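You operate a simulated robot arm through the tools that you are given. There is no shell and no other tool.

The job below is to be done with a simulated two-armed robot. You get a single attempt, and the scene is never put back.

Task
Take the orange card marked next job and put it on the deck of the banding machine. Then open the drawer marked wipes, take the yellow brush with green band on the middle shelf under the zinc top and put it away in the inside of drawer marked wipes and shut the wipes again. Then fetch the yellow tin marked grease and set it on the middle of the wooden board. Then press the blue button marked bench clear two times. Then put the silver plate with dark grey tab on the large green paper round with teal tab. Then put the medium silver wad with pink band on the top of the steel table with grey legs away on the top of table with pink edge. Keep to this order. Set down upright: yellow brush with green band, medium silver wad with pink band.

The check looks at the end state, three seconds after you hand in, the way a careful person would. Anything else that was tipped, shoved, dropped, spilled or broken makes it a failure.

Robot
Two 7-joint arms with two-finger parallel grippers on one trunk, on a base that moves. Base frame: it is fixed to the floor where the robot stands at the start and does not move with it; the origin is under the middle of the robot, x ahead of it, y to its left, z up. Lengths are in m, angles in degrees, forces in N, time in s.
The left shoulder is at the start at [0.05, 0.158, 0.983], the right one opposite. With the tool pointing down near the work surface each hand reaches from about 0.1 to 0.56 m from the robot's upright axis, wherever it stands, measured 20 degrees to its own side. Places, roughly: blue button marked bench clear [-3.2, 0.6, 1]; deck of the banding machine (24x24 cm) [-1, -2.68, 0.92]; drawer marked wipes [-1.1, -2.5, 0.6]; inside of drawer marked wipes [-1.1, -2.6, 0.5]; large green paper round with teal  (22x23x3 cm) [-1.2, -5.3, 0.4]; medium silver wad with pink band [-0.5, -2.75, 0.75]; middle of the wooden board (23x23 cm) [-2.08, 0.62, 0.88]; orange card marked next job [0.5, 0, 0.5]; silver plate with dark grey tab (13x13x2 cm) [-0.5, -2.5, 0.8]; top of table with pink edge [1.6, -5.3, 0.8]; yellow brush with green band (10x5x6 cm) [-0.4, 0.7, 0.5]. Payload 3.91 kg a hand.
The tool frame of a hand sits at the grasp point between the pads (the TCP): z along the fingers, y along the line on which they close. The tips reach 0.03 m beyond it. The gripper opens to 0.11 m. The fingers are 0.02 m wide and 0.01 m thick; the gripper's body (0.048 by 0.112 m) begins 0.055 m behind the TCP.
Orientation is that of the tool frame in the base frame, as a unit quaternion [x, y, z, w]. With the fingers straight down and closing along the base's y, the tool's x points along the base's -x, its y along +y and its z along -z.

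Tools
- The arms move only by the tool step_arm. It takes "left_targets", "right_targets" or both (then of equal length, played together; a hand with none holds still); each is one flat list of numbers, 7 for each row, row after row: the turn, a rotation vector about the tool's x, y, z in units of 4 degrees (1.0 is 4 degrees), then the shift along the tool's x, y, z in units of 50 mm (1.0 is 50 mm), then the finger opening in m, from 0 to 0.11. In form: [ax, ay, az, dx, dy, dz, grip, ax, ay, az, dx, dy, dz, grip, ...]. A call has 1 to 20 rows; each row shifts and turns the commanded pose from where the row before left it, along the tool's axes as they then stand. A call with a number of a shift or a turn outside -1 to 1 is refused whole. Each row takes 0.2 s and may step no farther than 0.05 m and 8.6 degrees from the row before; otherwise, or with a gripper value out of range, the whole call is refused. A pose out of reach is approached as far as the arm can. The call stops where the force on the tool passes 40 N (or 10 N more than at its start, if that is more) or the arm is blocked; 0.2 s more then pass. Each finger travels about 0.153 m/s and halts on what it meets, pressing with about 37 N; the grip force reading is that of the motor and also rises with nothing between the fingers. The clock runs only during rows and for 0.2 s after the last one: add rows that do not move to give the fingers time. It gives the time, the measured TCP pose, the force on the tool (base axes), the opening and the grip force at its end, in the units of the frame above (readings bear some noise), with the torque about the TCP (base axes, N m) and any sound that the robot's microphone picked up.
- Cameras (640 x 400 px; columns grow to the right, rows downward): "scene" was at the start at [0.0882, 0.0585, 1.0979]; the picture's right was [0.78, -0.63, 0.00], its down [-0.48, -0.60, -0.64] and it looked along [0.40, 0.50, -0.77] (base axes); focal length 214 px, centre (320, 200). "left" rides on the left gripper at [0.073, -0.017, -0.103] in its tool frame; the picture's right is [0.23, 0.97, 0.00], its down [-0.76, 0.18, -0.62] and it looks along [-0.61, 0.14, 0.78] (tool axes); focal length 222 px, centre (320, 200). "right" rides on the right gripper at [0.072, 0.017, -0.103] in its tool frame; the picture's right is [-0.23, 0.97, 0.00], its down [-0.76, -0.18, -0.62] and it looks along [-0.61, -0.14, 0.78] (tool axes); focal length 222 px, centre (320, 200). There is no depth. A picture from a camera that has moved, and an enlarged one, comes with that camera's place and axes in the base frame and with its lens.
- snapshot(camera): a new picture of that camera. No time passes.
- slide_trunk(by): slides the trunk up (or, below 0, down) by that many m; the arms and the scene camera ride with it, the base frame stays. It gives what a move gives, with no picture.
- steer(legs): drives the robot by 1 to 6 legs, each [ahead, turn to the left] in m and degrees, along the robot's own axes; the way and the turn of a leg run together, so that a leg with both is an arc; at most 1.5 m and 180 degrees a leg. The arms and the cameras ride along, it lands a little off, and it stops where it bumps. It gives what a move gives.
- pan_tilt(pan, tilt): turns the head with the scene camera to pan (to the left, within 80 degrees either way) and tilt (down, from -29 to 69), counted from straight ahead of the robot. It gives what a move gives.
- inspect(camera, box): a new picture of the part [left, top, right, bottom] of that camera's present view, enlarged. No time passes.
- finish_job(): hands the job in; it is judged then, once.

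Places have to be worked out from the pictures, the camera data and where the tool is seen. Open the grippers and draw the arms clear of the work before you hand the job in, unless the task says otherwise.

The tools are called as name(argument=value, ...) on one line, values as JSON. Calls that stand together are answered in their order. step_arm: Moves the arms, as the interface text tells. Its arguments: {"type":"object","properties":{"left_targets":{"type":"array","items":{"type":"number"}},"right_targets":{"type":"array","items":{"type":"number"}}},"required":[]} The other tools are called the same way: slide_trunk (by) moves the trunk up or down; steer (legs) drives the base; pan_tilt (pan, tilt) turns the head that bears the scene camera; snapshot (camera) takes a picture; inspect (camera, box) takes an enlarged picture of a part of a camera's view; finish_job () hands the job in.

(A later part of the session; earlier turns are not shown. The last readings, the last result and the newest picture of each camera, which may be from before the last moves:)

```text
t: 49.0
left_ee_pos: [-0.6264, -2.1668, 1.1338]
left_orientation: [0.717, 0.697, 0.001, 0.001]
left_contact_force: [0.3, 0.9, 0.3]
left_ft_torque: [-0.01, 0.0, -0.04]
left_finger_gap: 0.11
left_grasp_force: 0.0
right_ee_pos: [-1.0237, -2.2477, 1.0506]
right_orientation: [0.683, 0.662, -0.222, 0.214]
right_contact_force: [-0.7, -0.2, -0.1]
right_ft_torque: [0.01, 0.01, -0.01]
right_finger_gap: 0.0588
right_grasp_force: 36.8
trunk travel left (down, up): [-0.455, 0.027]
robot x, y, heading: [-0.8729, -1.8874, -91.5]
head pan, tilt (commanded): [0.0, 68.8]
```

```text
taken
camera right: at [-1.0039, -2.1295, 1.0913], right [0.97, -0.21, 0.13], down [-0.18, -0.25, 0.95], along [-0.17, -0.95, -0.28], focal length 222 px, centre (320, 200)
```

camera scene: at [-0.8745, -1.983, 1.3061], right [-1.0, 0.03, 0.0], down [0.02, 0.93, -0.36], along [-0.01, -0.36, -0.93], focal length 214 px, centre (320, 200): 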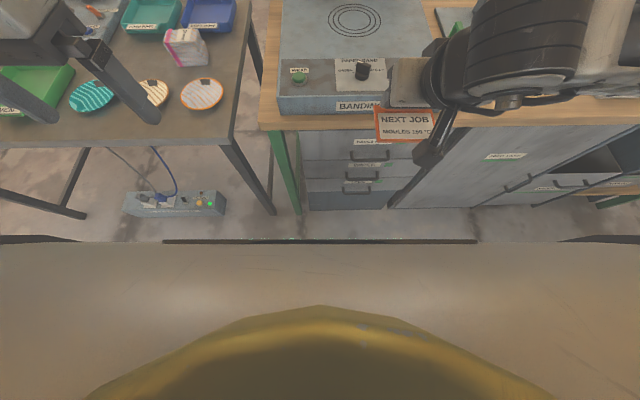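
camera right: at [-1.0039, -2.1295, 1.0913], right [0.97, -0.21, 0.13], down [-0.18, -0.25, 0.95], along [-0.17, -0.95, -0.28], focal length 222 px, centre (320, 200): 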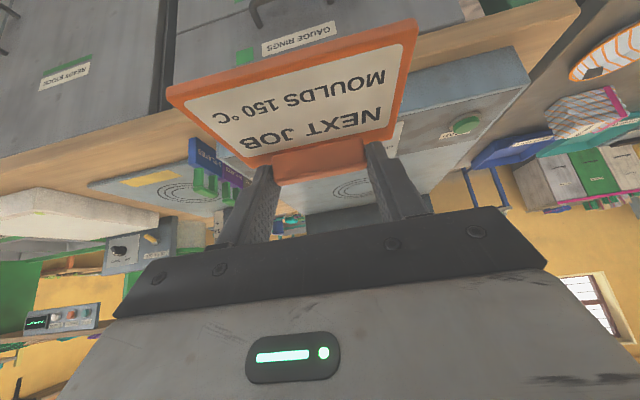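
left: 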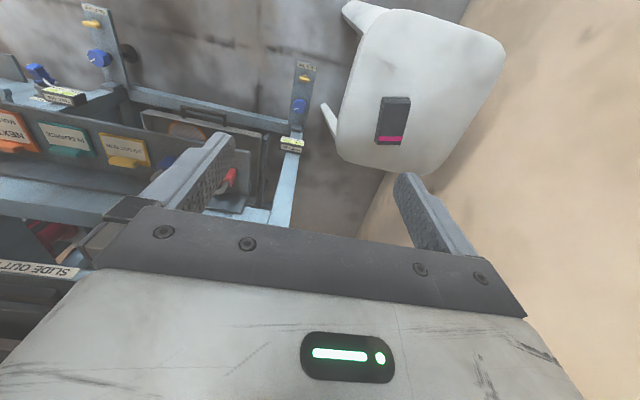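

The counter edge is near y -2.37 and the deck spans about y -2.56 to -2.80. I drive 0.2 m nearer, with the card held at z≈1.01, clear above the machine.

steer(legs=[[0.2, 1.5]])

pan_tilt(pan=-10, tilt=50)

snapshot(camera="scene")

```text
t: 50.8
left_ee_pos: [-0.6204, -2.3586, 1.1354]
left_orientation: [0.709, 0.705, 0.0, 0.0]
left_contact_force: [0.9, 0.1, -0.1]
left_ft_torque: [-0.01, 0.03, -0.01]
left_finger_gap: 0.11
left_grasp_force: 0.1
right_ee_pos: [-1.0166, -2.4492, 1.0513]
right_orientation: [0.675, 0.67, -0.22, 0.217]
right_contact_force: [0.2, 0.7, -0.6]
right_ft_torque: [-0.01, 0.01, 0.0]
right_finger_gap: 0.0587
right_grasp_force: 37.1
trunk travel left (down, up): [-0.455, 0.027]
robot x, y, heading: [-0.8776, -2.0805, -90.2]
head pan, tilt (commanded): [0.0, 68.8]
stopped in leg 1: the robot was blocked; the commanded pose is now the measured one
```

```text
t: 51.6
left_ee_pos: [-0.6205, -2.3587, 1.1335]
left_orientation: [0.709, 0.705, 0.001, 0.0]
left_contact_force: [0.5, 0.6, -0.2]
left_ft_torque: [-0.02, -0.02, -0.02]
left_finger_gap: 0.1098
left_grasp_force: 0.1
right_ee_pos: [-1.0174, -2.449, 1.0514]
right_orientation: [0.675, 0.67, -0.22, 0.217]
right_contact_force: [0.2, 0.2, -1.6]
right_ft_torque: [0.02, 0.0, -0.01]
right_finger_gap: 0.0589
right_grasp_force: 36.6
trunk travel left (down, up): [-0.455, 0.027]
robot x, y, heading: [-0.8746, -2.0782, -90.3]
head pan, tilt (commanded): [-10.0, 50.0]
```

```text
taken
camera scene: at [-0.887, -2.1993, 1.328], right [-0.98, 0.18, 0.0], down [0.13, 0.75, -0.64], along [-0.11, -0.63, -0.77], focal length 214 px, centre (320, 200)
```

scene: 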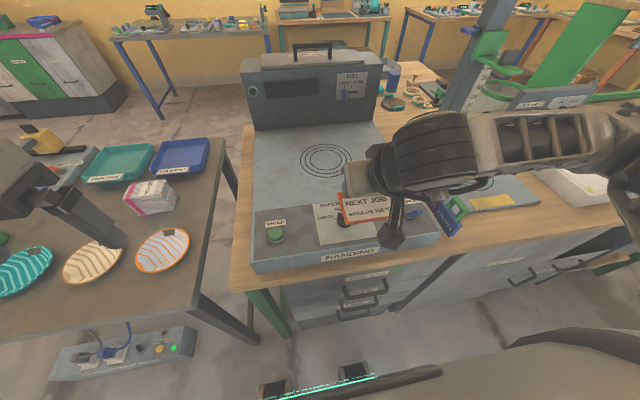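

The base touched the drawer unit at y≈-2.08, so I back off 3 cm. The ring marks again give the deck centre as (-0.99, -2.68), so I then extend the right arm toward it with the card well above.

steer(legs=[[-0.03, 0]])

step_arm(right_targets=[0, 0, 0, -0.647, 0.093, 0.47, 0.05, 0, 0, 0, -0.647, 0.093, 0.47, 0.05, 0, 0, 0, -0.647, 0.093, 0.47, 0.05, 0, 0, 0, -0.647, 0.093, 0.47, 0.05, 0, 0, 0, -0.647, 0.093, 0.47, 0.05, 0, 0, 0, -0.647, 0.093, 0.47, 0.05])

snapshot(camera="scene")

snapshot(camera="right")

```text
t: 52.4
left_ee_pos: [-0.6203, -2.327, 1.1339]
left_orientation: [0.71, 0.705, 0.0, 0.001]
left_contact_force: [-0.3, 0.4, -0.3]
left_ft_torque: [-0.02, 0.02, 0.02]
left_finger_gap: 0.1101
left_grasp_force: 0.2
right_ee_pos: [-1.0174, -2.4184, 1.051]
right_orientation: [0.675, 0.67, -0.22, 0.217]
right_contact_force: [-0.1, 0.5, -0.4]
right_ft_torque: [-0.01, 0.02, -0.01]
right_finger_gap: 0.0588
right_grasp_force: 37.0
trunk travel left (down, up): [-0.455, 0.027]
robot x, y, heading: [-0.8734, -2.0569, -90.0]
head pan, tilt (commanded): [-10.0, 50.0]
```

```text
t: 53.8
left_ee_pos: [-0.6202, -2.3299, 1.1343]
left_orientation: [0.709, 0.705, 0.0, 0.0]
left_contact_force: [-0.6, 0.4, -0.2]
left_ft_torque: [-0.02, -0.03, 0.03]
left_finger_gap: 0.1101
left_grasp_force: 0.0
right_ee_pos: [-0.9914, -2.6617, 1.0486]
right_orientation: [0.675, 0.67, -0.22, 0.216]
right_contact_force: [0.3, 0.2, 0.7]
right_ft_torque: [0.01, -0.02, 0.0]
right_finger_gap: 0.0586
right_grasp_force: 36.9
trunk travel left (down, up): [-0.455, 0.027]
robot x, y, heading: [-0.8732, -2.0523, -90.2]
head pan, tilt (commanded): [-10.0, 50.0]
```

```text
taken
camera scene: at [-0.8867, -2.1701, 1.328], right [-0.98, 0.18, 0.0], down [0.13, 0.75, -0.64], along [-0.11, -0.63, -0.77], focal length 214 px, centre (320, 200)
```

scene: 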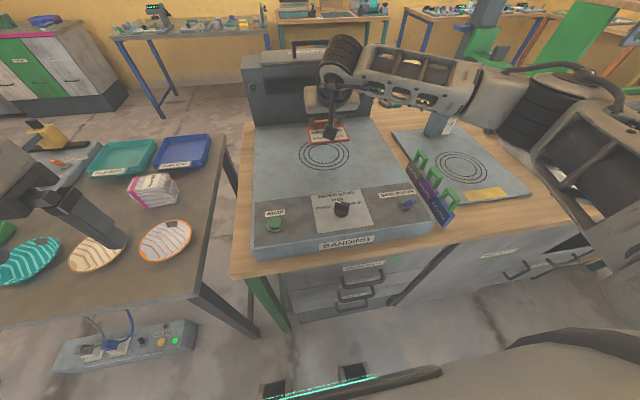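

```text
taken
camera right: at [-0.9728, -2.541, 1.0906], right [0.97, -0.19, 0.13], down [-0.18, -0.25, 0.95], along [-0.15, -0.95, -0.28], focal length 222 px, centre (320, 200)
```

right: 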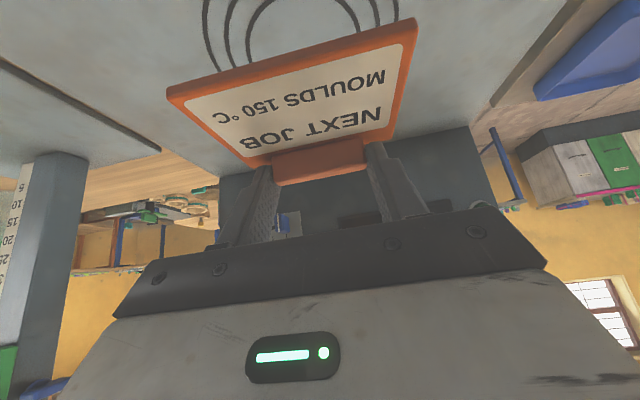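

The card is above the deck. I move it 3.5 cm further and down to about 2 cm above the deck.

step_arm(right_targets=[0, 0, 0, 0.15, 0, 0.8, 0.05, 0, 0, 0, 0.15, 0, 0.8, 0.05, 0, 0, 0, 0, 0, 0, 0.05])

inspect(camera="scene", box=[230, 90, 430, 215])

snapshot(camera="right")

```text
t: 54.6
left_ee_pos: [-0.6208, -2.3288, 1.1345]
left_orientation: [0.709, 0.705, 0.0, 0.001]
left_contact_force: [0.6, -0.7, 0.0]
left_ft_torque: [-0.04, -0.01, 0.02]
left_finger_gap: 0.1101
left_grasp_force: 0.0
right_ee_pos: [-0.9887, -2.6945, 0.9768]
right_orientation: [0.674, 0.671, -0.219, 0.217]
right_contact_force: [0.5, -0.4, -1.6]
right_ft_torque: [0.01, 0.02, -0.01]
right_finger_gap: 0.0588
right_grasp_force: 37.0
trunk travel left (down, up): [-0.455, 0.027]
robot x, y, heading: [-0.87, -2.0524, -90.3]
head pan, tilt (commanded): [-10.0, 50.0]
```

```text
3.20 times, centred on (330, 152) of scene
camera zoom: at [-0.8871, -2.1696, 1.328], right [-0.98, 0.18, 0.0], down [0.14, 0.75, -0.64], along [-0.11, -0.63, -0.77], focal length 686 px, centre (288, 352)
```

zoom: 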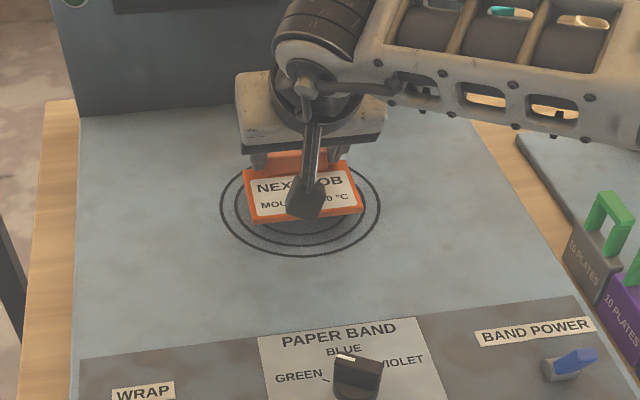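

```text
taken
camera right: at [-0.9726, -2.5748, 1.0169], right [0.97, -0.19, 0.13], down [-0.18, -0.25, 0.95], along [-0.15, -0.95, -0.28], focal length 222 px, centre (320, 200)
```

right: 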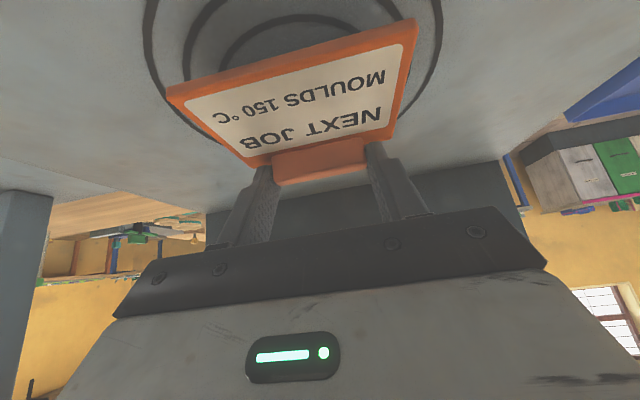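

The card is right over the rings, about 2 cm up. I lower it in small steps and watch the force.

step_arm(right_targets=[0, 0, 0, 0.07, 0, 0.097, 0.05, 0, 0, 0, 0.07, 0, 0.097, 0.05])

step_arm(right_targets=[0, 0, 0, 0.035, 0, 0.0485, 0.05, 0, 0, 0, 0, 0, 0, 0.05])

step_arm(right_targets=[0, 0, 0, 0.035, 0, 0.0485, 0.05, 0, 0, 0, 0, 0, 0, 0.05])

inspect(camera="right", box=[120, 0, 440, 200])

```text
t: 55.2
left_ee_pos: [-0.6204, -2.3298, 1.1339]
left_orientation: [0.709, 0.705, 0.001, 0.001]
left_contact_force: [0.8, -0.2, -0.1]
left_ft_torque: [0.0, 0.02, 0.01]
left_finger_gap: 0.1098
left_grasp_force: 0.1
right_ee_pos: [-0.9913, -2.6949, 0.9642]
right_orientation: [0.676, 0.67, -0.219, 0.216]
right_contact_force: [-0.6, -0.1, -0.3]
right_ft_torque: [-0.01, -0.01, 0.0]
right_finger_gap: 0.0588
right_grasp_force: 37.0
trunk travel left (down, up): [-0.455, 0.027]
robot x, y, heading: [-0.8751, -2.0538, -90.3]
head pan, tilt (commanded): [-10.0, 50.0]
```

```text
t: 55.8
left_ee_pos: [-0.6202, -2.3293, 1.1346]
left_orientation: [0.71, 0.704, 0.001, 0.0]
left_contact_force: [-0.6, -0.2, 0.2]
left_ft_torque: [0.01, 0.01, -0.02]
left_finger_gap: 0.11
left_grasp_force: 0.1
right_ee_pos: [-0.9908, -2.6937, 0.961]
right_orientation: [0.676, 0.669, -0.22, 0.215]
right_contact_force: [0.4, -0.3, -1.1]
right_ft_torque: [-0.03, -0.03, -0.05]
right_finger_gap: 0.0588
right_grasp_force: 37.2
trunk travel left (down, up): [-0.455, 0.027]
robot x, y, heading: [-0.8749, -2.0549, -90.3]
head pan, tilt (commanded): [-10.0, 50.0]
```

```text
t: 56.4
left_ee_pos: [-0.6208, -2.3288, 1.1343]
left_orientation: [0.71, 0.705, 0.0, 0.001]
left_contact_force: [0.4, 0.0, -0.2]
left_ft_torque: [0.02, 0.02, 0.01]
left_finger_gap: 0.1099
left_grasp_force: 0.1
right_ee_pos: [-0.9906, -2.6939, 0.9569]
right_orientation: [0.675, 0.67, -0.219, 0.217]
right_contact_force: [0.3, -0.1, -1.6]
right_ft_torque: [0.04, 0.02, 0.02]
right_finger_gap: 0.0589
right_grasp_force: 37.3
trunk travel left (down, up): [-0.455, 0.027]
robot x, y, heading: [-0.8741, -2.053, -90.2]
head pan, tilt (commanded): [-10.0, 50.0]
```

```text
2.00 times, centred on (280, 100) of right
camera zoom: at [-0.9733, -2.5749, 0.9993], right [0.97, -0.19, 0.13], down [-0.18, -0.25, 0.95], along [-0.15, -0.95, -0.28], focal length 444 px, centre (400, 400)
```

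zoom: 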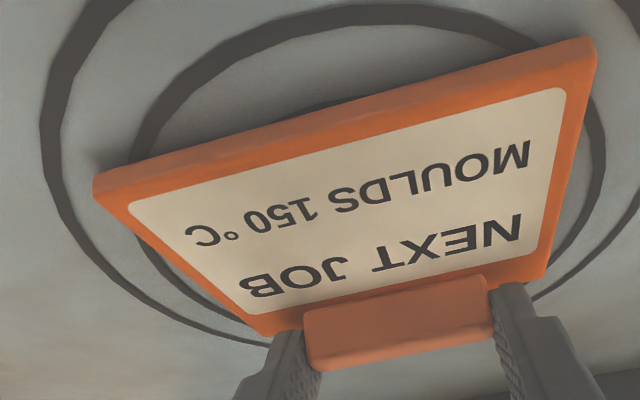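

No contact force yet; I keep lowering by 2–3 mm at a time.

step_arm(right_targets=[0, 0, 0, 0.035, 0, 0.0485, 0.05, 0, 0, 0, 0, 0, 0, 0.05])

step_arm(right_targets=[0, 0, 0, 0.0235, 0, 0.032, 0.05, 0, 0, 0, 0, 0, 0, 0.05])

inspect(camera="right", box=[120, 0, 440, 200])

```text
t: 57.0
left_ee_pos: [-0.6193, -2.3282, 1.1343]
left_orientation: [0.71, 0.704, 0.0, 0.0]
left_contact_force: [0.1, -0.4, -0.1]
left_ft_torque: [-0.01, 0.0, -0.02]
left_finger_gap: 0.1102
left_grasp_force: 0.1
right_ee_pos: [-0.9909, -2.6943, 0.9566]
right_orientation: [0.675, 0.669, -0.221, 0.218]
right_contact_force: [-1.1, -0.8, 8.3]
right_ft_torque: [0.26, -0.41, 0.02]
right_finger_gap: 0.0591
right_grasp_force: 37.1
trunk travel left (down, up): [-0.455, 0.027]
robot x, y, heading: [-0.8717, -2.0523, -90.3]
head pan, tilt (commanded): [-10.0, 50.0]
```

```text
t: 57.6
left_ee_pos: [-0.6189, -2.3269, 1.1334]
left_orientation: [0.709, 0.705, 0.0, 0.001]
left_contact_force: [0.2, -0.8, 0.2]
left_ft_torque: [0.01, -0.02, 0.01]
left_finger_gap: 0.1099
left_grasp_force: 0.1
right_ee_pos: [-0.9906, -2.6948, 0.9578]
right_orientation: [0.674, 0.67, -0.22, 0.219]
right_contact_force: [-1.1, -2.4, 20.7]
right_ft_torque: [0.55, -0.21, 0.02]
right_finger_gap: 0.0589
right_grasp_force: 37.5
trunk travel left (down, up): [-0.455, 0.027]
robot x, y, heading: [-0.8733, -2.0542, -90.3]
head pan, tilt (commanded): [-10.0, 50.0]
```

```text
2.00 times, centred on (280, 100) of right
camera zoom: at [-0.9732, -2.5745, 0.9974], right [0.97, -0.19, 0.13], down [-0.18, -0.24, 0.95], along [-0.15, -0.95, -0.27], focal length 444 px, centre (400, 400)
```

zoom: 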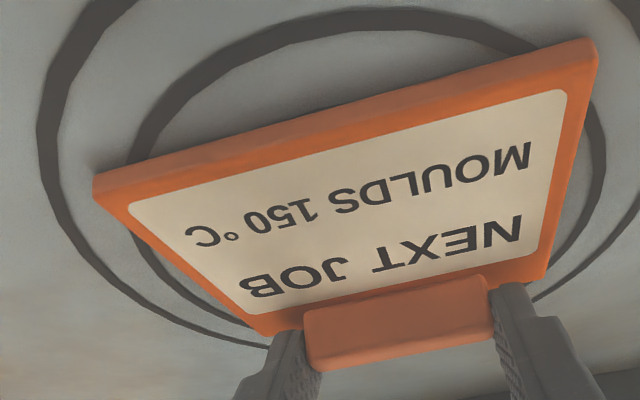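

The card touches the deck (20 N). I relieve the press by 3 mm and open the fingers.

step_arm(right_targets=[0, 0, 0, -0.04, 0, -0.055, 0.05, 0, 0, 0, 0, 0, 0, 0.065, 0, 0, 0, 0, 0, 0, 0.09, 0, 0, 0, 0, 0, 0, 0.09])

inspect(camera="right", box=[120, 0, 440, 200])

```text
t: 58.6
left_ee_pos: [-0.6207, -2.3295, 1.1338]
left_orientation: [0.709, 0.705, 0.0, 0.001]
left_contact_force: [-0.3, 1.0, -0.2]
left_ft_torque: [-0.01, -0.03, -0.01]
left_finger_gap: 0.1103
left_grasp_force: 0.1
right_ee_pos: [-0.9908, -2.6933, 0.9569]
right_orientation: [0.675, 0.67, -0.219, 0.217]
right_contact_force: [-2.9, 1.0, 8.1]
right_ft_torque: [-0.01, -0.33, 0.05]
right_finger_gap: 0.0887
right_grasp_force: 0.0
trunk travel left (down, up): [-0.455, 0.027]
robot x, y, heading: [-0.8747, -2.052, -90.4]
head pan, tilt (commanded): [-10.0, 50.0]
```

```text
2.00 times, centred on (280, 100) of right
camera zoom: at [-0.9739, -2.5736, 0.9978], right [0.97, -0.19, 0.13], down [-0.18, -0.25, 0.95], along [-0.15, -0.95, -0.28], focal length 444 px, centre (400, 400)
```

zoom: 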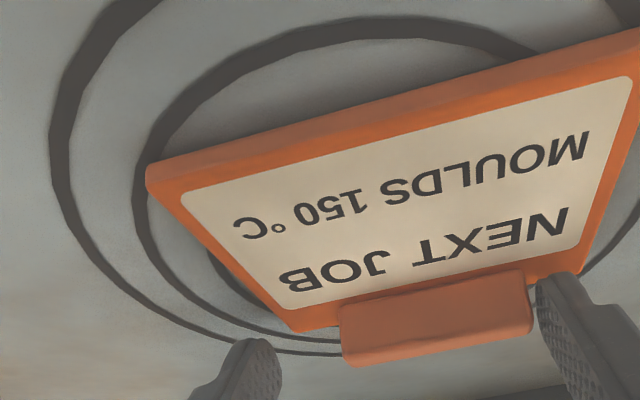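

The card lies flat but drifted slightly toward the right finger. I lift 3 mm, shift 7 mm to centre, and withdraw up and back.

step_arm(right_targets=[0, 0, 0, -0.04, 0, -0.055, 0.1, 0, 0, 0, 0, 0.14, 0, 0.1, 0, 0, 0, -0.04, 0, -0.055, 0.1])

inspect(camera="right", box=[120, 0, 440, 200])

```text
t: 59.4
left_ee_pos: [-0.6191, -2.3293, 1.1347]
left_orientation: [0.71, 0.704, 0.001, 0.001]
left_contact_force: [-0.3, -0.3, 0.1]
left_ft_torque: [-0.01, 0.0, -0.01]
left_finger_gap: 0.1099
left_grasp_force: 0.1
right_ee_pos: [-0.9837, -2.6939, 0.9638]
right_orientation: [0.676, 0.671, -0.218, 0.215]
right_contact_force: [-0.7, 0.5, 0.2]
right_ft_torque: [0.02, -0.01, -0.02]
right_finger_gap: 0.0999
right_grasp_force: 0.0
trunk travel left (down, up): [-0.455, 0.027]
robot x, y, heading: [-0.8757, -2.0507, -90.3]
head pan, tilt (commanded): [-10.0, 50.0]
```

```text
2.00 times, centred on (280, 100) of right
camera zoom: at [-0.9665, -2.5743, 1.0045], right [0.97, -0.19, 0.13], down [-0.18, -0.25, 0.95], along [-0.15, -0.95, -0.28], focal length 444 px, centre (400, 400)
```

zoom: 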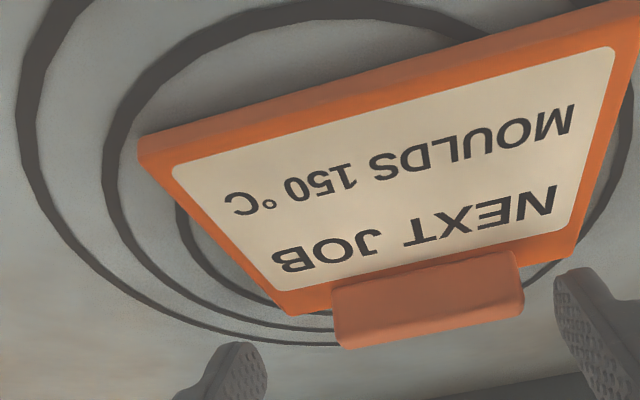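

The card is down on the rings and clear of the fingers. I withdraw the hand up and back.

step_arm(right_targets=[0, 0, 0, 0, 0, -0.8, 0.1, 0, 0, 0, 0, 0, -0.9, 0.1, 0, 0, 0, 0.5, 0, -0.6, 0.1, 0, 0, 0, 0.6, -0.2, -0.5, 0.1, 0, 0, 0, 0.6, -0.2, -0.5, 0.1, 0, 0, 0, 0.6, -0.2, -0.4, 0.1])

snapshot(camera="scene")

```text
t: 60.8
left_ee_pos: [-0.6205, -2.329, 1.1343]
left_orientation: [0.71, 0.704, 0.001, 0.0]
left_contact_force: [-0.5, -0.5, 0.5]
left_ft_torque: [-0.01, -0.01, 0.02]
left_finger_gap: 0.11
left_grasp_force: 0.0
right_ee_pos: [-1.0129, -2.4905, 1.0454]
right_orientation: [0.675, 0.67, -0.22, 0.217]
right_contact_force: [0.0, 0.5, 0.7]
right_ft_torque: [0.01, 0.0, 0.02]
right_finger_gap: 0.0997
right_grasp_force: 0.1
trunk travel left (down, up): [-0.455, 0.027]
robot x, y, heading: [-0.8764, -2.0512, -90.1]
head pan, tilt (commanded): [-10.0, 50.0]
```

```text
taken
camera scene: at [-0.8874, -2.1693, 1.3281], right [-0.98, 0.18, 0.0], down [0.14, 0.75, -0.64], along [-0.11, -0.63, -0.77], focal length 214 px, centre (320, 200)
```

scene: 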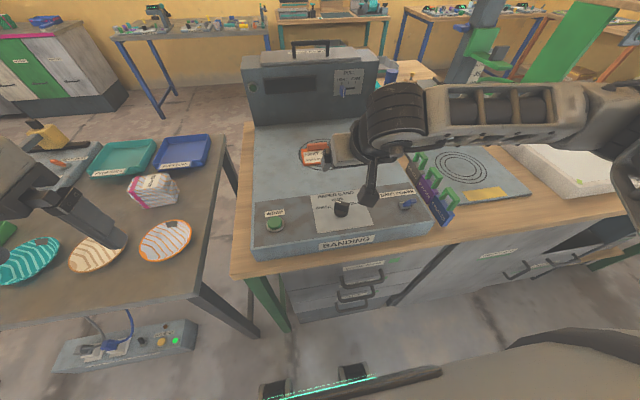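

The card is on the deck. Next is the WIPES drawer: I back off 0.35 m and look at the drawer fronts.

steer(legs=[[-0.35, 0]])

pan_tilt(pan=-10, tilt=45)

snapshot(camera="scene")

inspect(camera="scene", box=[230, 150, 470, 300])

```text
t: 63.1
left_ee_pos: [-0.6182, -1.9771, 1.1343]
left_orientation: [0.708, 0.706, 0.001, 0.001]
left_contact_force: [0.0, -0.4, 0.2]
left_ft_torque: [-0.01, -0.02, -0.04]
left_finger_gap: 0.1099
left_grasp_force: 0.1
right_ee_pos: [-1.0105, -2.1404, 1.0457]
right_orientation: [0.674, 0.672, -0.218, 0.217]
right_contact_force: [-0.7, 0.4, -1.0]
right_ft_torque: [-0.01, 0.04, 0.02]
right_finger_gap: 0.0998
right_grasp_force: 0.2
trunk travel left (down, up): [-0.455, 0.027]
robot x, y, heading: [-0.8718, -1.7003, -90.1]
head pan, tilt (commanded): [-10.0, 50.0]
```

```text
t: 63.8
left_ee_pos: [-0.6196, -1.9775, 1.1335]
left_orientation: [0.708, 0.706, 0.0, 0.0]
left_contact_force: [0.2, -0.2, -0.2]
left_ft_torque: [0.0, 0.05, -0.03]
left_finger_gap: 0.1101
left_grasp_force: 0.2
right_ee_pos: [-1.0106, -2.1401, 1.0458]
right_orientation: [0.674, 0.672, -0.219, 0.217]
right_contact_force: [-0.2, -0.6, 0.3]
right_ft_torque: [-0.02, -0.01, 0.01]
right_finger_gap: 0.1001
right_grasp_force: 0.1
trunk travel left (down, up): [-0.455, 0.027]
robot x, y, heading: [-0.8729, -1.7021, -90.1]
head pan, tilt (commanded): [-10.0, 45.0]
```

```text
taken
camera scene: at [-0.887, -1.8227, 1.3349], right [-0.98, 0.17, 0.0], down [0.12, 0.7, -0.71], along [-0.12, -0.7, -0.71], focal length 214 px, centre (320, 200)
```

scene: 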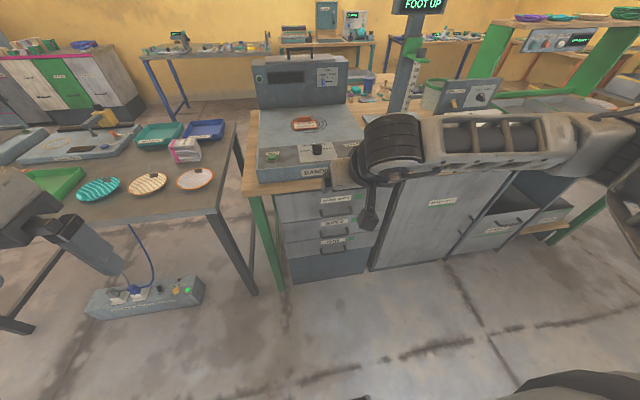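

```text
2.67 times, centred on (350, 225) of scene
camera zoom: at [-0.887, -1.8227, 1.3349], right [-0.98, 0.17, 0.0], down [0.12, 0.7, -0.71], along [-0.12, -0.7, -0.71], focal length 572 px, centre (240, 133)
```

zoom: 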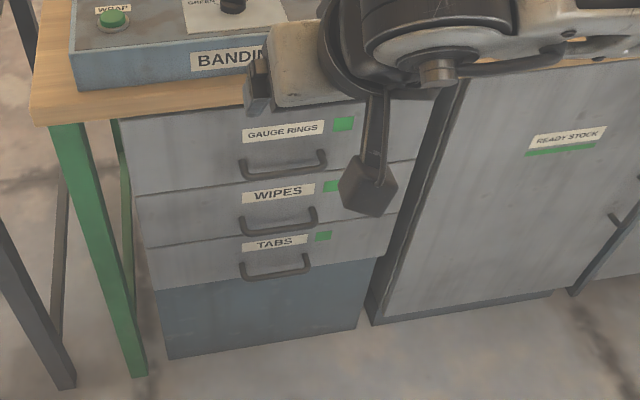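

The WIPES bow handle is the middle one, its bar near (-1.05, -2.38, 0.53), running sideways. I lower the trunk and turn the right hand to point forward with the fingers closing vertically.

slide_trunk(by=-0.33)

step_arm(right_targets=[0, -1, 0, 0, 0, 0, 0.1, 0, -1, 0, 0, 0, 0, 0.1, 0, -1, 0, 0, 0, 0, 0.1, 0, -1, 0, 0, 0, 0, 0.1, 0, -1, 0, 0, 0, 0, 0.1, 0, -1, 0, 0, 0, 0, 0.1, 0, 0, 1, 0, 0, 0, 0.1, 0, 0, 1, 0, 0, 0, 0.1, 0, 0, 1, 0, 0, 0, 0.1, 0, 0, 1, 0, 0, 0, 0.1, 0, 0, 1, 0, 0, 0, 0.1, 0, 0, 1, 0, 0, 0, 0.1])

snapshot(camera="scene")

```text
t: 67.0
left_ee_pos: [-0.6183, -1.9761, 0.8039]
left_orientation: [0.709, 0.706, 0.0, 0.001]
left_contact_force: [-0.2, 0.0, 0.2]
left_ft_torque: [-0.02, 0.0, 0.04]
left_finger_gap: 0.1099
left_grasp_force: 0.1
right_ee_pos: [-1.0121, -2.1424, 0.717]
right_orientation: [0.674, 0.671, -0.219, 0.217]
right_contact_force: [-0.1, -0.7, 0.4]
right_ft_torque: [-0.01, 0.01, 0.04]
right_finger_gap: 0.1002
right_grasp_force: 0.0
trunk travel left (down, up): [-0.125, 0.357]
robot x, y, heading: [-0.8706, -1.6977, -89.9]
head pan, tilt (commanded): [-10.0, 45.0]
```

```text
t: 69.6
left_ee_pos: [-0.619, -1.9777, 0.8047]
left_orientation: [0.708, 0.706, 0.0, 0.001]
left_contact_force: [-1.0, -0.6, -0.7]
left_ft_torque: [0.01, 0.01, -0.02]
left_finger_gap: 0.11
left_grasp_force: 0.1
right_ee_pos: [-1.0114, -2.1402, 0.7168]
right_orientation: [0.728, 0.47, -0.272, 0.418]
right_contact_force: [0.0, 0.7, 0.7]
right_ft_torque: [0.03, 0.0, 0.01]
right_finger_gap: 0.1001
right_grasp_force: 0.0
trunk travel left (down, up): [-0.125, 0.357]
robot x, y, heading: [-0.8733, -1.7028, -89.8]
head pan, tilt (commanded): [-10.0, 45.0]
```

```text
taken
camera scene: at [-0.887, -1.8227, 1.0049], right [-0.98, 0.17, 0.0], down [0.12, 0.7, -0.71], along [-0.12, -0.7, -0.71], focal length 214 px, centre (320, 200)
```

scene: 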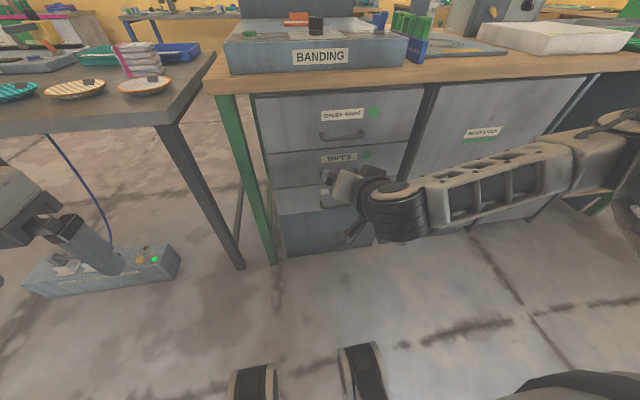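

The turn goes well; I finish the 90° roll.

step_arm(right_targets=[0, 0, 1, 0, 0, 0, 0.1, 0, 0, 1, 0, 0, 0, 0.1, 0, 0, 1, 0, 0, 0, 0.1, 0, 0, 1, 0, 0, 0, 0.1, 0, 0, 1, 0, 0, 0, 0.1, 0, 0, 1, 0, 0, 0, 0.1, 0, 0, 1, 0, 0, 0, 0.1, 0, 0, 1, 0, 0, 0, 0.1, 0, 0, 1, 0, 0, 0, 0.1, 0, 0, 1, 0, 0, 0, 0.1, 0, 0, 1, 0, 0, 0, 0.1, 0, 0, 1, 0, 0, 0, 0.1, 0, 0, 1, 0, 0, 0, 0.1, 0, 0, 1, 0, 0, 0, 0.1, 0, 0, 1, 0, 0, 0, 0.1, 0, 0, 1, 0, 0, 0, 0.1, 0, 0, 0.5, 0, 0, 0, 0.1])

snapshot(camera="right")

snapshot(camera="scene")

```text
t: 73.2
left_ee_pos: [-0.6189, -1.9774, 0.8025]
left_orientation: [0.708, 0.706, 0.001, 0.0]
left_contact_force: [-0.2, -0.1, -0.6]
left_ft_torque: [0.01, 0.03, 0.04]
left_finger_gap: 0.1102
left_grasp_force: 0.0
right_ee_pos: [-1.0104, -2.1419, 0.7154]
right_orientation: [0.866, -0.002, -0.002, 0.499]
right_contact_force: [-0.1, 0.3, -0.1]
right_ft_torque: [0.0, 0.06, 0.01]
right_finger_gap: 0.1003
right_grasp_force: 0.1
trunk travel left (down, up): [-0.125, 0.357]
robot x, y, heading: [-0.872, -1.6988, -90.3]
head pan, tilt (commanded): [-10.0, 45.0]
```

```text
taken
camera right: at [-0.938, -2.0605, 0.782], right [-0.23, -0.49, 0.84], down [-0.76, 0.63, 0.16], along [-0.61, -0.6, -0.51], focal length 222 px, centre (320, 200)
```

right: 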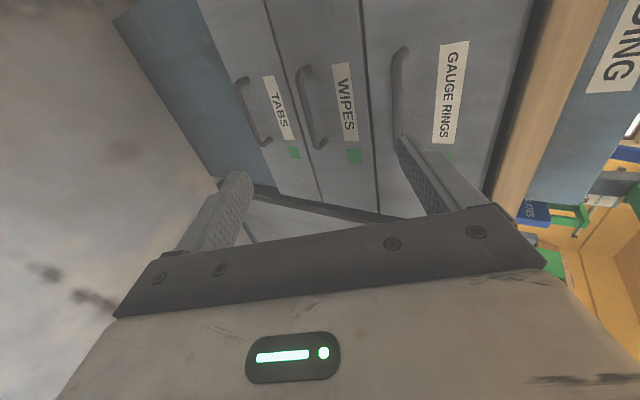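

```text
taken
camera scene: at [-0.887, -1.8227, 1.0049], right [-0.98, 0.17, 0.0], down [0.12, 0.7, -0.71], along [-0.12, -0.7, -0.71], focal length 214 px, centre (320, 200)
```

scene: 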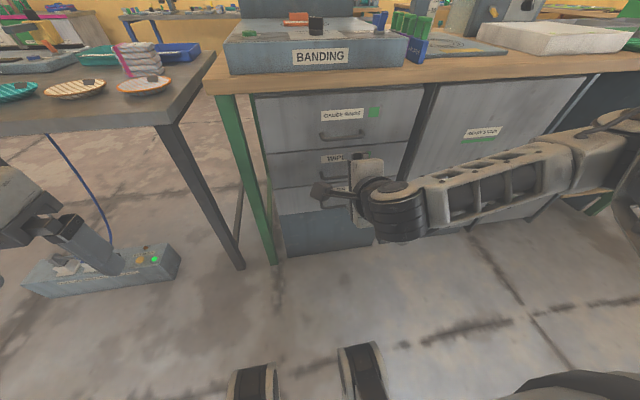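

The hand now points forward and down 30° with the fingers stacked vertically. I zoom on the WIPES handle from the wrist and scene cameras.

inspect(camera="right", box=[200, 30, 440, 180])

inspect(camera="scene", box=[240, 90, 440, 215])

```text
2.67 times, centred on (320, 105) of right
camera zoom: at [-0.938, -2.0605, 0.782], right [-0.23, -0.49, 0.84], down [-0.76, 0.63, 0.16], along [-0.61, -0.6, -0.51], focal length 592 px, centre (320, 453)
```

zoom: 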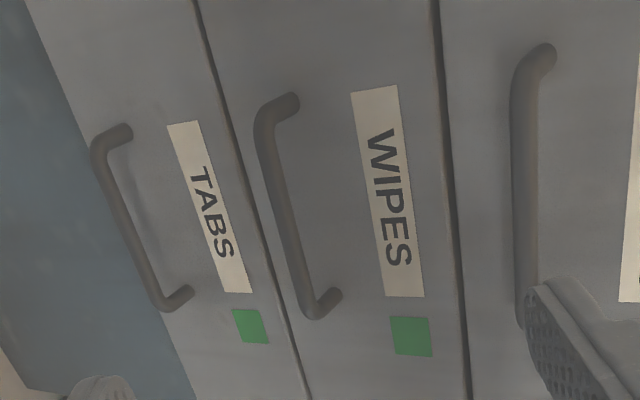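

```text
3.20 times, centred on (340, 152) of scene
camera zoom: at [-0.887, -1.8227, 1.0049], right [-0.98, 0.17, 0.0], down [0.12, 0.7, -0.71], along [-0.12, -0.7, -0.71], focal length 686 px, centre (256, 352)
```

zoom: 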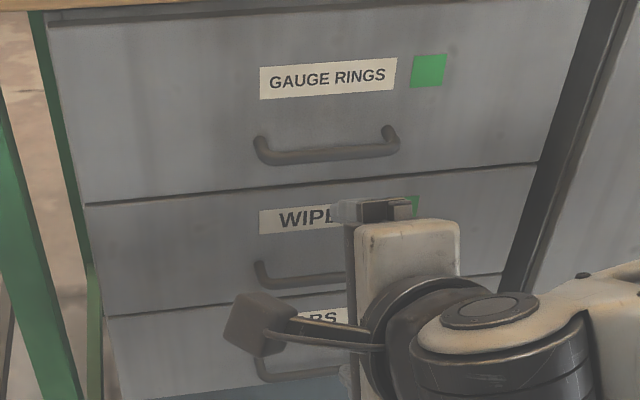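

From two scene heights I place the bar at about (-1.047, -2.364, 0.55). I narrow the fingers, drive 0.12 m nearer and lower the trunk by 0.1 m, then check.

step_arm(right_targets=[0, 0, 0, 0, 0, 0, 0.06, 0, 0, 0, 0, 0, 0, 0.05])

steer(legs=[[0.12, 0.2]])

slide_trunk(by=-0.1)

snapshot(camera="right")

snapshot(camera="scene")

```text
t: 73.8
left_ee_pos: [-0.6182, -1.9769, 0.8028]
left_orientation: [0.709, 0.705, 0.001, 0.0]
left_contact_force: [-0.4, -1.0, 0.3]
left_ft_torque: [-0.01, 0.03, 0.02]
left_finger_gap: 0.1101
left_grasp_force: 0.1
right_ee_pos: [-1.0107, -2.1411, 0.7153]
right_orientation: [0.866, -0.002, -0.003, 0.5]
right_contact_force: [0.5, -0.2, -1.2]
right_ft_torque: [0.01, 0.0, 0.03]
right_finger_gap: 0.0501
right_grasp_force: 0.1
trunk travel left (down, up): [-0.125, 0.357]
robot x, y, heading: [-0.871, -1.7025, -90.0]
head pan, tilt (commanded): [-10.0, 45.0]
```

```text
t: 75.1
left_ee_pos: [-0.6186, -2.096, 0.8042]
left_orientation: [0.707, 0.707, 0.001, 0.001]
left_contact_force: [0.1, -0.1, -0.3]
left_ft_torque: [-0.02, -0.04, -0.01]
left_finger_gap: 0.1098
left_grasp_force: 0.1
right_ee_pos: [-1.0084, -2.2613, 0.7162]
right_orientation: [0.866, -0.001, -0.001, 0.5]
right_contact_force: [-0.5, -0.8, -0.5]
right_ft_torque: [-0.01, -0.02, 0.02]
right_finger_gap: 0.0501
right_grasp_force: 0.0
trunk travel left (down, up): [-0.125, 0.357]
robot x, y, heading: [-0.8722, -1.8175, -89.5]
head pan, tilt (commanded): [-10.0, 45.0]
```

```text
t: 76.4
left_ee_pos: [-0.617, -2.095, 0.7038]
left_orientation: [0.707, 0.707, 0.001, 0.0]
left_contact_force: [-0.3, 0.3, 0.6]
left_ft_torque: [0.0, -0.01, -0.01]
left_finger_gap: 0.11
left_grasp_force: 0.0
right_ee_pos: [-1.0092, -2.2611, 0.615]
right_orientation: [0.866, -0.001, -0.001, 0.499]
right_contact_force: [-0.6, -0.3, 0.6]
right_ft_torque: [-0.02, 0.02, 0.02]
right_finger_gap: 0.0502
right_grasp_force: 0.1
trunk travel left (down, up): [-0.025, 0.457]
robot x, y, heading: [-0.8729, -1.8213, -90.0]
head pan, tilt (commanded): [-10.0, 45.0]
```

```text
taken
camera right: at [-0.9365, -2.1803, 0.6819], right [-0.23, -0.49, 0.84], down [-0.76, 0.63, 0.16], along [-0.61, -0.6, -0.51], focal length 222 px, centre (320, 200)
```

right: 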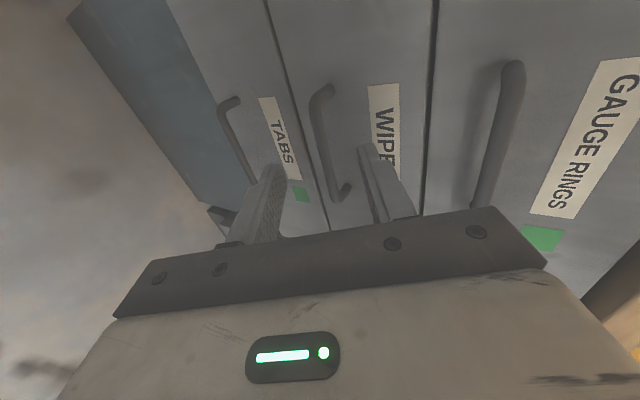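

```text
taken
camera scene: at [-0.8864, -1.9424, 0.905], right [-0.99, 0.17, 0.0], down [0.12, 0.7, -0.71], along [-0.12, -0.7, -0.71], focal length 214 px, centre (320, 200)
```

scene: 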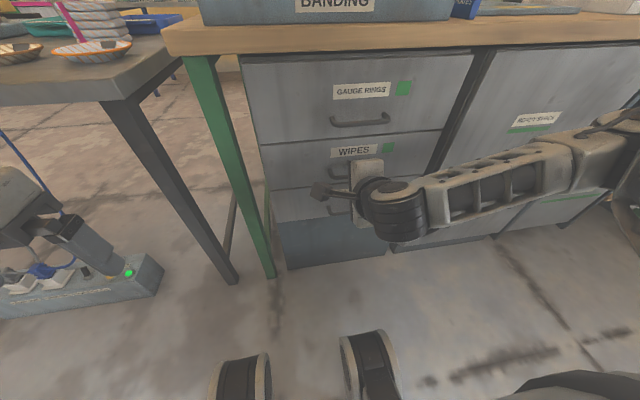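

The WIPES bar lies between the two fingers in the wrist view. I advance 6 cm along the fingers and 3.8 cm to the right, and check again.

step_arm(right_targets=[0, 0, 0, -0.38, -0.05, 0.6, 0.05, 0, 0, 0, -0.38, -0.05, 0.6, 0.05])

snapshot(camera="right")

inspect(camera="right", box=[200, 60, 440, 210])

inspect(camera="scene", box=[260, 70, 460, 195])

```text
t: 77.0
left_ee_pos: [-0.6179, -2.0965, 0.7028]
left_orientation: [0.707, 0.707, 0.0, 0.0]
left_contact_force: [-0.4, -0.4, 0.6]
left_ft_torque: [-0.01, -0.03, -0.03]
left_finger_gap: 0.1099
left_grasp_force: 0.0
right_ee_pos: [-1.043, -2.3116, 0.5847]
right_orientation: [0.868, -0.004, -0.002, 0.497]
right_contact_force: [0.4, 0.0, 0.7]
right_ft_torque: [-0.01, -0.03, 0.02]
right_finger_gap: 0.0499
right_grasp_force: 0.1
right hand out of reach, approached as far as the arm can: row 2
trunk travel left (down, up): [-0.025, 0.457]
robot x, y, heading: [-0.8722, -1.8217, -89.7]
head pan, tilt (commanded): [-10.0, 45.0]
```

```text
taken
camera right: at [-0.9707, -2.232, 0.6516], right [-0.23, -0.49, 0.84], down [-0.76, 0.63, 0.16], along [-0.61, -0.6, -0.52], focal length 222 px, centre (320, 200)
```

right: 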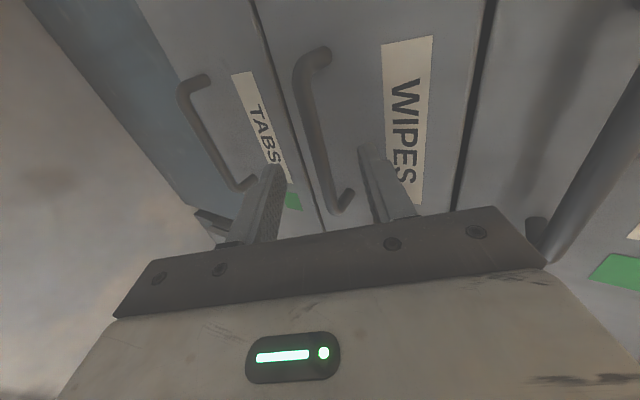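

```text
2.67 times, centred on (320, 135) of right
camera zoom: at [-0.9707, -2.232, 0.6516], right [-0.23, -0.49, 0.84], down [-0.76, 0.63, 0.16], along [-0.61, -0.6, -0.52], focal length 592 px, centre (320, 373)
```

zoom: 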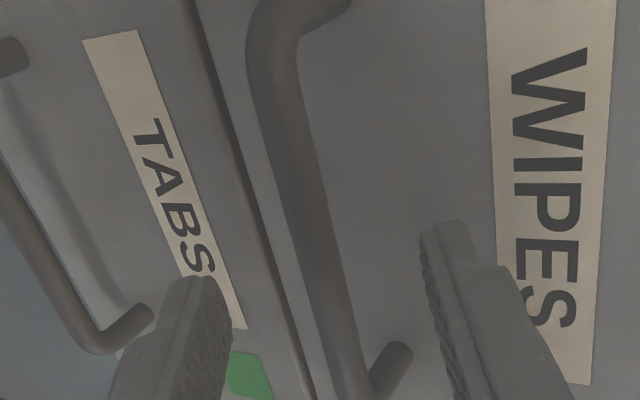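

```text
3.20 times, centred on (360, 132) of scene
camera zoom: at [-0.8868, -1.9425, 0.9049], right [-0.99, 0.17, 0.0], down [0.12, 0.7, -0.71], along [-0.12, -0.7, -0.71], focal length 686 px, centre (192, 416)
```

zoom: 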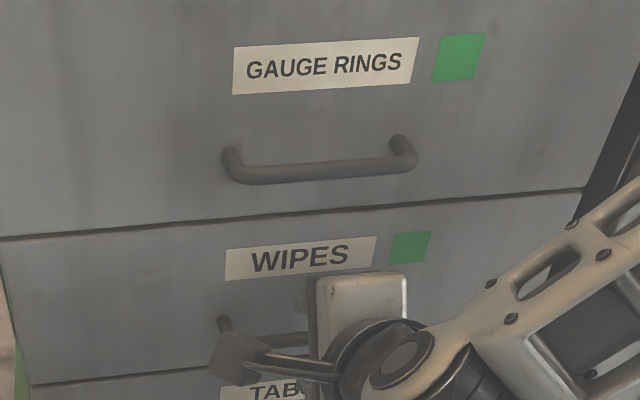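

The arm is near its reach limit, but the bar is on the fingers' axis about 6 cm ahead by the ray check. I lower the trunk the last 2.4 cm and drive 4 cm forward instead.

slide_trunk(by=-0.024)

steer(legs=[[0.04, 0]])

inspect(camera="right", box=[160, 20, 480, 220])

inspect(camera="scene", box=[260, 70, 460, 195])

```text
t: 77.7
left_ee_pos: [-0.6173, -2.096, 0.6789]
left_orientation: [0.707, 0.707, 0.001, 0.001]
left_contact_force: [0.1, 0.9, 0.3]
left_ft_torque: [-0.01, -0.01, 0.0]
left_finger_gap: 0.1098
left_grasp_force: 0.1
right_ee_pos: [-1.0432, -2.3118, 0.5611]
right_orientation: [0.868, -0.002, -0.003, 0.497]
right_contact_force: [0.4, -0.2, 0.5]
right_ft_torque: [0.01, -0.03, 0.0]
right_finger_gap: 0.0502
right_grasp_force: 0.0
trunk travel left (down, up): [-0.001, 0.481]
robot x, y, heading: [-0.8733, -1.8249, -89.9]
head pan, tilt (commanded): [-10.0, 45.0]
```

```text
t: 78.7
left_ee_pos: [-0.6182, -2.1319, 0.68]
left_orientation: [0.707, 0.707, 0.0, 0.0]
left_contact_force: [0.0, -0.2, -0.4]
left_ft_torque: [-0.02, 0.03, -0.02]
left_finger_gap: 0.1098
left_grasp_force: 0.1
right_ee_pos: [-1.0426, -2.343, 0.5595]
right_orientation: [0.869, -0.002, -0.002, 0.495]
right_contact_force: [-1.0, 4.0, 2.1]
right_ft_torque: [-0.18, -0.03, -0.04]
right_finger_gap: 0.0496
right_grasp_force: 0.1
trunk travel left (down, up): [-0.001, 0.481]
robot x, y, heading: [-0.8719, -1.854, -89.6]
head pan, tilt (commanded): [-10.0, 45.0]
stopped in leg 1: the force on the tool passed its limit at 66 N (the readings are from after the stop); the commanded pose is now the measured one
```

```text
2.00 times, centred on (320, 120) of right
camera zoom: at [-0.97, -2.2633, 0.6278], right [-0.23, -0.49, 0.84], down [-0.76, 0.63, 0.17], along [-0.61, -0.6, -0.52], focal length 444 px, centre (320, 360)
```

zoom: 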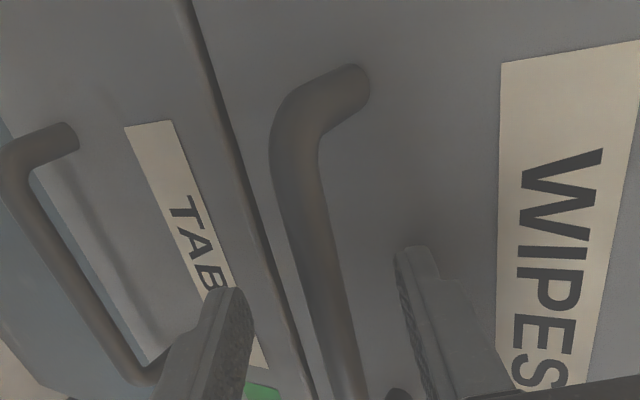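

```text
3.20 times, centred on (360, 132) of scene
camera zoom: at [-0.8864, -1.9774, 0.8809], right [-0.99, 0.17, 0.0], down [0.12, 0.7, -0.71], along [-0.12, -0.7, -0.71], focal length 686 px, centre (192, 416)
```

zoom: 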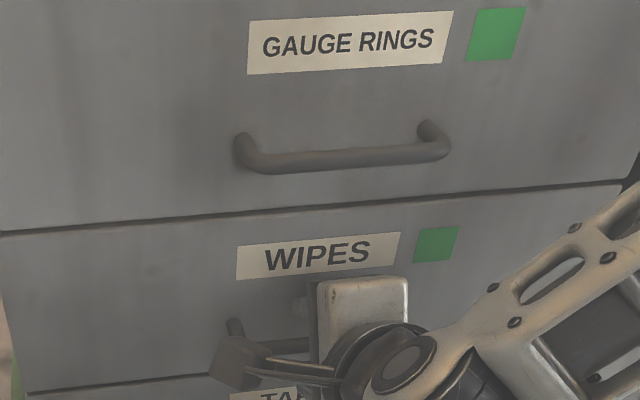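

The upper fingertip touched the drawer front (force stop), which means the bar is now between the fingers. I ease back 5 mm and close on it.

step_arm(right_targets=[0, 0, 0, 0, 0, -0.1, 0.05, 0, 0, 0, 0, 0, 0, 0.03, 0, 0, 0, 0, 0, 0, 0.0, 0, 0, 0, 0, 0, 0, 0.0, 0, 0, 0, 0, 0, 0, 0.0])

inspect(camera="right", box=[160, 20, 480, 220])

```text
t: 79.8
left_ee_pos: [-0.6172, -2.1309, 0.6798]
left_orientation: [0.708, 0.707, 0.001, 0.0]
left_contact_force: [0.6, 0.5, -0.3]
left_ft_torque: [0.01, 0.01, 0.03]
left_finger_gap: 0.1103
left_grasp_force: 0.1
right_ee_pos: [-1.0435, -2.3403, 0.5665]
right_orientation: [0.867, -0.003, -0.003, 0.499]
right_contact_force: [-0.8, -2.7, 17.2]
right_ft_torque: [-0.25, 0.29, -0.08]
right_finger_gap: 0.0115
right_grasp_force: 45.3
trunk travel left (down, up): [-0.001, 0.481]
robot x, y, heading: [-0.8725, -1.8567, -89.8]
head pan, tilt (commanded): [-10.0, 45.0]
```

```text
2.00 times, centred on (320, 120) of right
camera zoom: at [-0.97, -2.2604, 0.6324], right [-0.23, -0.49, 0.84], down [-0.76, 0.63, 0.16], along [-0.61, -0.6, -0.51], focal length 444 px, centre (320, 360)
```

zoom: 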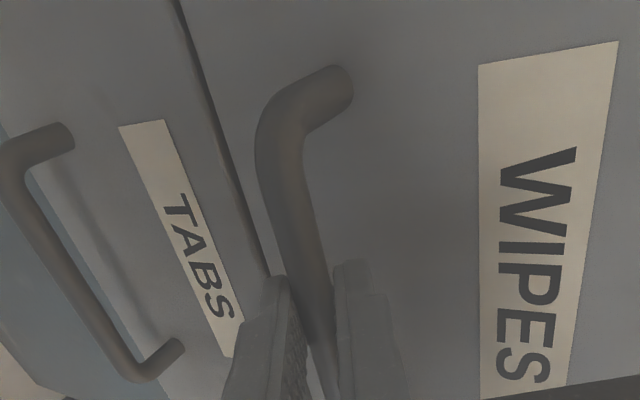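

The bar is gripped (gap 11.5 mm). I pull the drawer by driving straight back, 0.1 m at first.

steer(legs=[[-0.1, 0]])

snapshot(camera="scene")

```text
t: 81.0
left_ee_pos: [-0.6182, -2.0309, 0.6805]
left_orientation: [0.708, 0.706, -0.001, 0.001]
left_contact_force: [1.1, 0.5, 0.0]
left_ft_torque: [-0.02, -0.01, 0.03]
left_finger_gap: 0.1101
left_grasp_force: 0.1
right_ee_pos: [-1.0426, -2.2397, 0.5655]
right_orientation: [0.867, -0.001, -0.003, 0.498]
right_contact_force: [5.4, 0.5, 22.4]
right_ft_torque: [-0.27, 0.45, -0.42]
right_finger_gap: 0.0115
right_grasp_force: 45.4
trunk travel left (down, up): [-0.001, 0.481]
robot x, y, heading: [-0.8728, -1.7551, -89.9]
head pan, tilt (commanded): [-10.0, 45.0]
```

```text
taken
camera scene: at [-0.8862, -1.8767, 0.8812], right [-0.99, 0.17, 0.0], down [0.12, 0.7, -0.71], along [-0.12, -0.7, -0.71], focal length 214 px, centre (320, 200)
```

scene: 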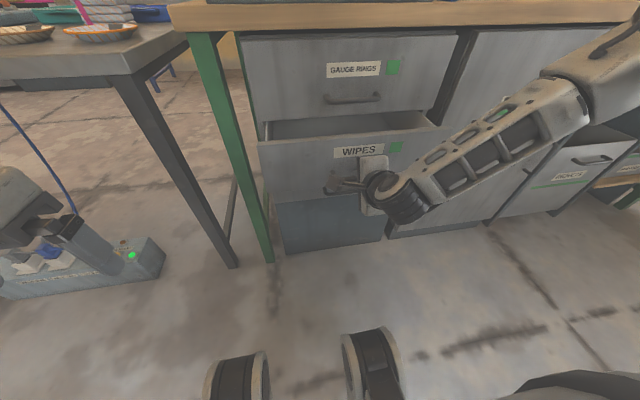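

The drawer slides out nicely. I pull on another 0.16 m.

steer(legs=[[-0.16, 0]])

snapshot(camera="scene")

```text
t: 82.4
left_ee_pos: [-0.6174, -1.8727, 0.6799]
left_orientation: [0.707, 0.707, 0.0, 0.0]
left_contact_force: [-0.1, -0.1, 0.5]
left_ft_torque: [0.03, -0.01, 0.01]
left_finger_gap: 0.1102
left_grasp_force: 0.1
right_ee_pos: [-1.043, -2.0811, 0.565]
right_orientation: [0.867, -0.001, -0.001, 0.498]
right_contact_force: [6.9, -0.5, 9.3]
right_ft_torque: [-0.08, 0.1, 0.05]
right_finger_gap: 0.0118
right_grasp_force: 44.6
trunk travel left (down, up): [-0.001, 0.481]
robot x, y, heading: [-0.8706, -1.5989, -90.1]
head pan, tilt (commanded): [-10.0, 45.0]
```

```text
taken
camera scene: at [-0.8866, -1.7187, 0.8811], right [-0.99, 0.17, 0.0], down [0.12, 0.7, -0.71], along [-0.12, -0.7, -0.71], focal length 214 px, centre (320, 200)
```

scene: 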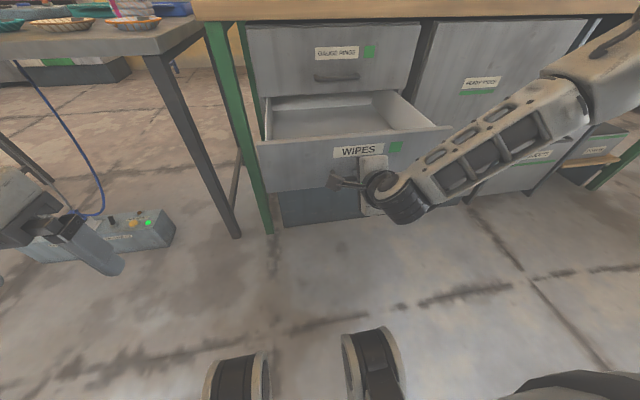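

The drawer stands about 26 cm open and is empty inside. I release the handle and draw the hand straight back off it.

step_arm(right_targets=[0, 0, 0, 0, 0, 0, 0.03, 0, 0, 0, 0, 0, 0, 0.045, 0, 0, 0, 0, 0, -0.3, 0.05, 0, 0, 0, 0, 0, -0.6, 0.06, 0, 0, 0, 0, 0, -0.8, 0.06])

snapshot(camera="scene")

```text
t: 83.6
left_ee_pos: [-0.6191, -1.8733, 0.6797]
left_orientation: [0.707, 0.707, 0.001, 0.001]
left_contact_force: [0.7, -1.0, 0.6]
left_ft_torque: [-0.01, -0.01, 0.02]
left_finger_gap: 0.11
left_grasp_force: 0.1
right_ee_pos: [-1.0399, -2.017, 0.6065]
right_orientation: [0.867, 0.0, -0.003, 0.498]
right_contact_force: [0.2, 0.1, 0.1]
right_ft_torque: [0.03, 0.03, -0.03]
right_finger_gap: 0.0599
right_grasp_force: 0.1
right hand out of reach, approached as far as the arm can: row 5
trunk travel left (down, up): [-0.001, 0.481]
robot x, y, heading: [-0.8742, -1.5948, -90.0]
head pan, tilt (commanded): [-10.0, 45.0]
```

```text
taken
camera scene: at [-0.8867, -1.7192, 0.881], right [-0.99, 0.17, 0.0], down [0.12, 0.7, -0.71], along [-0.12, -0.7, -0.71], focal length 214 px, centre (320, 200)
```

scene: 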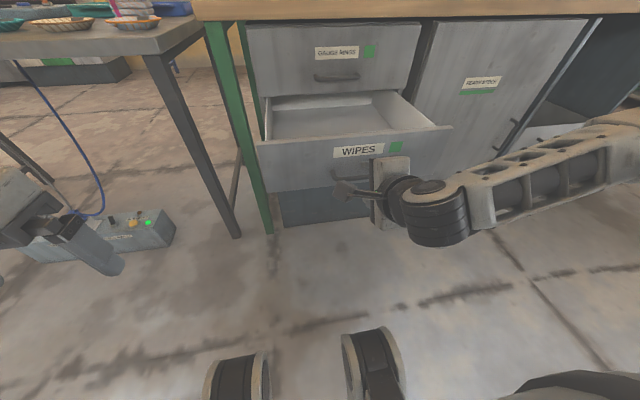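

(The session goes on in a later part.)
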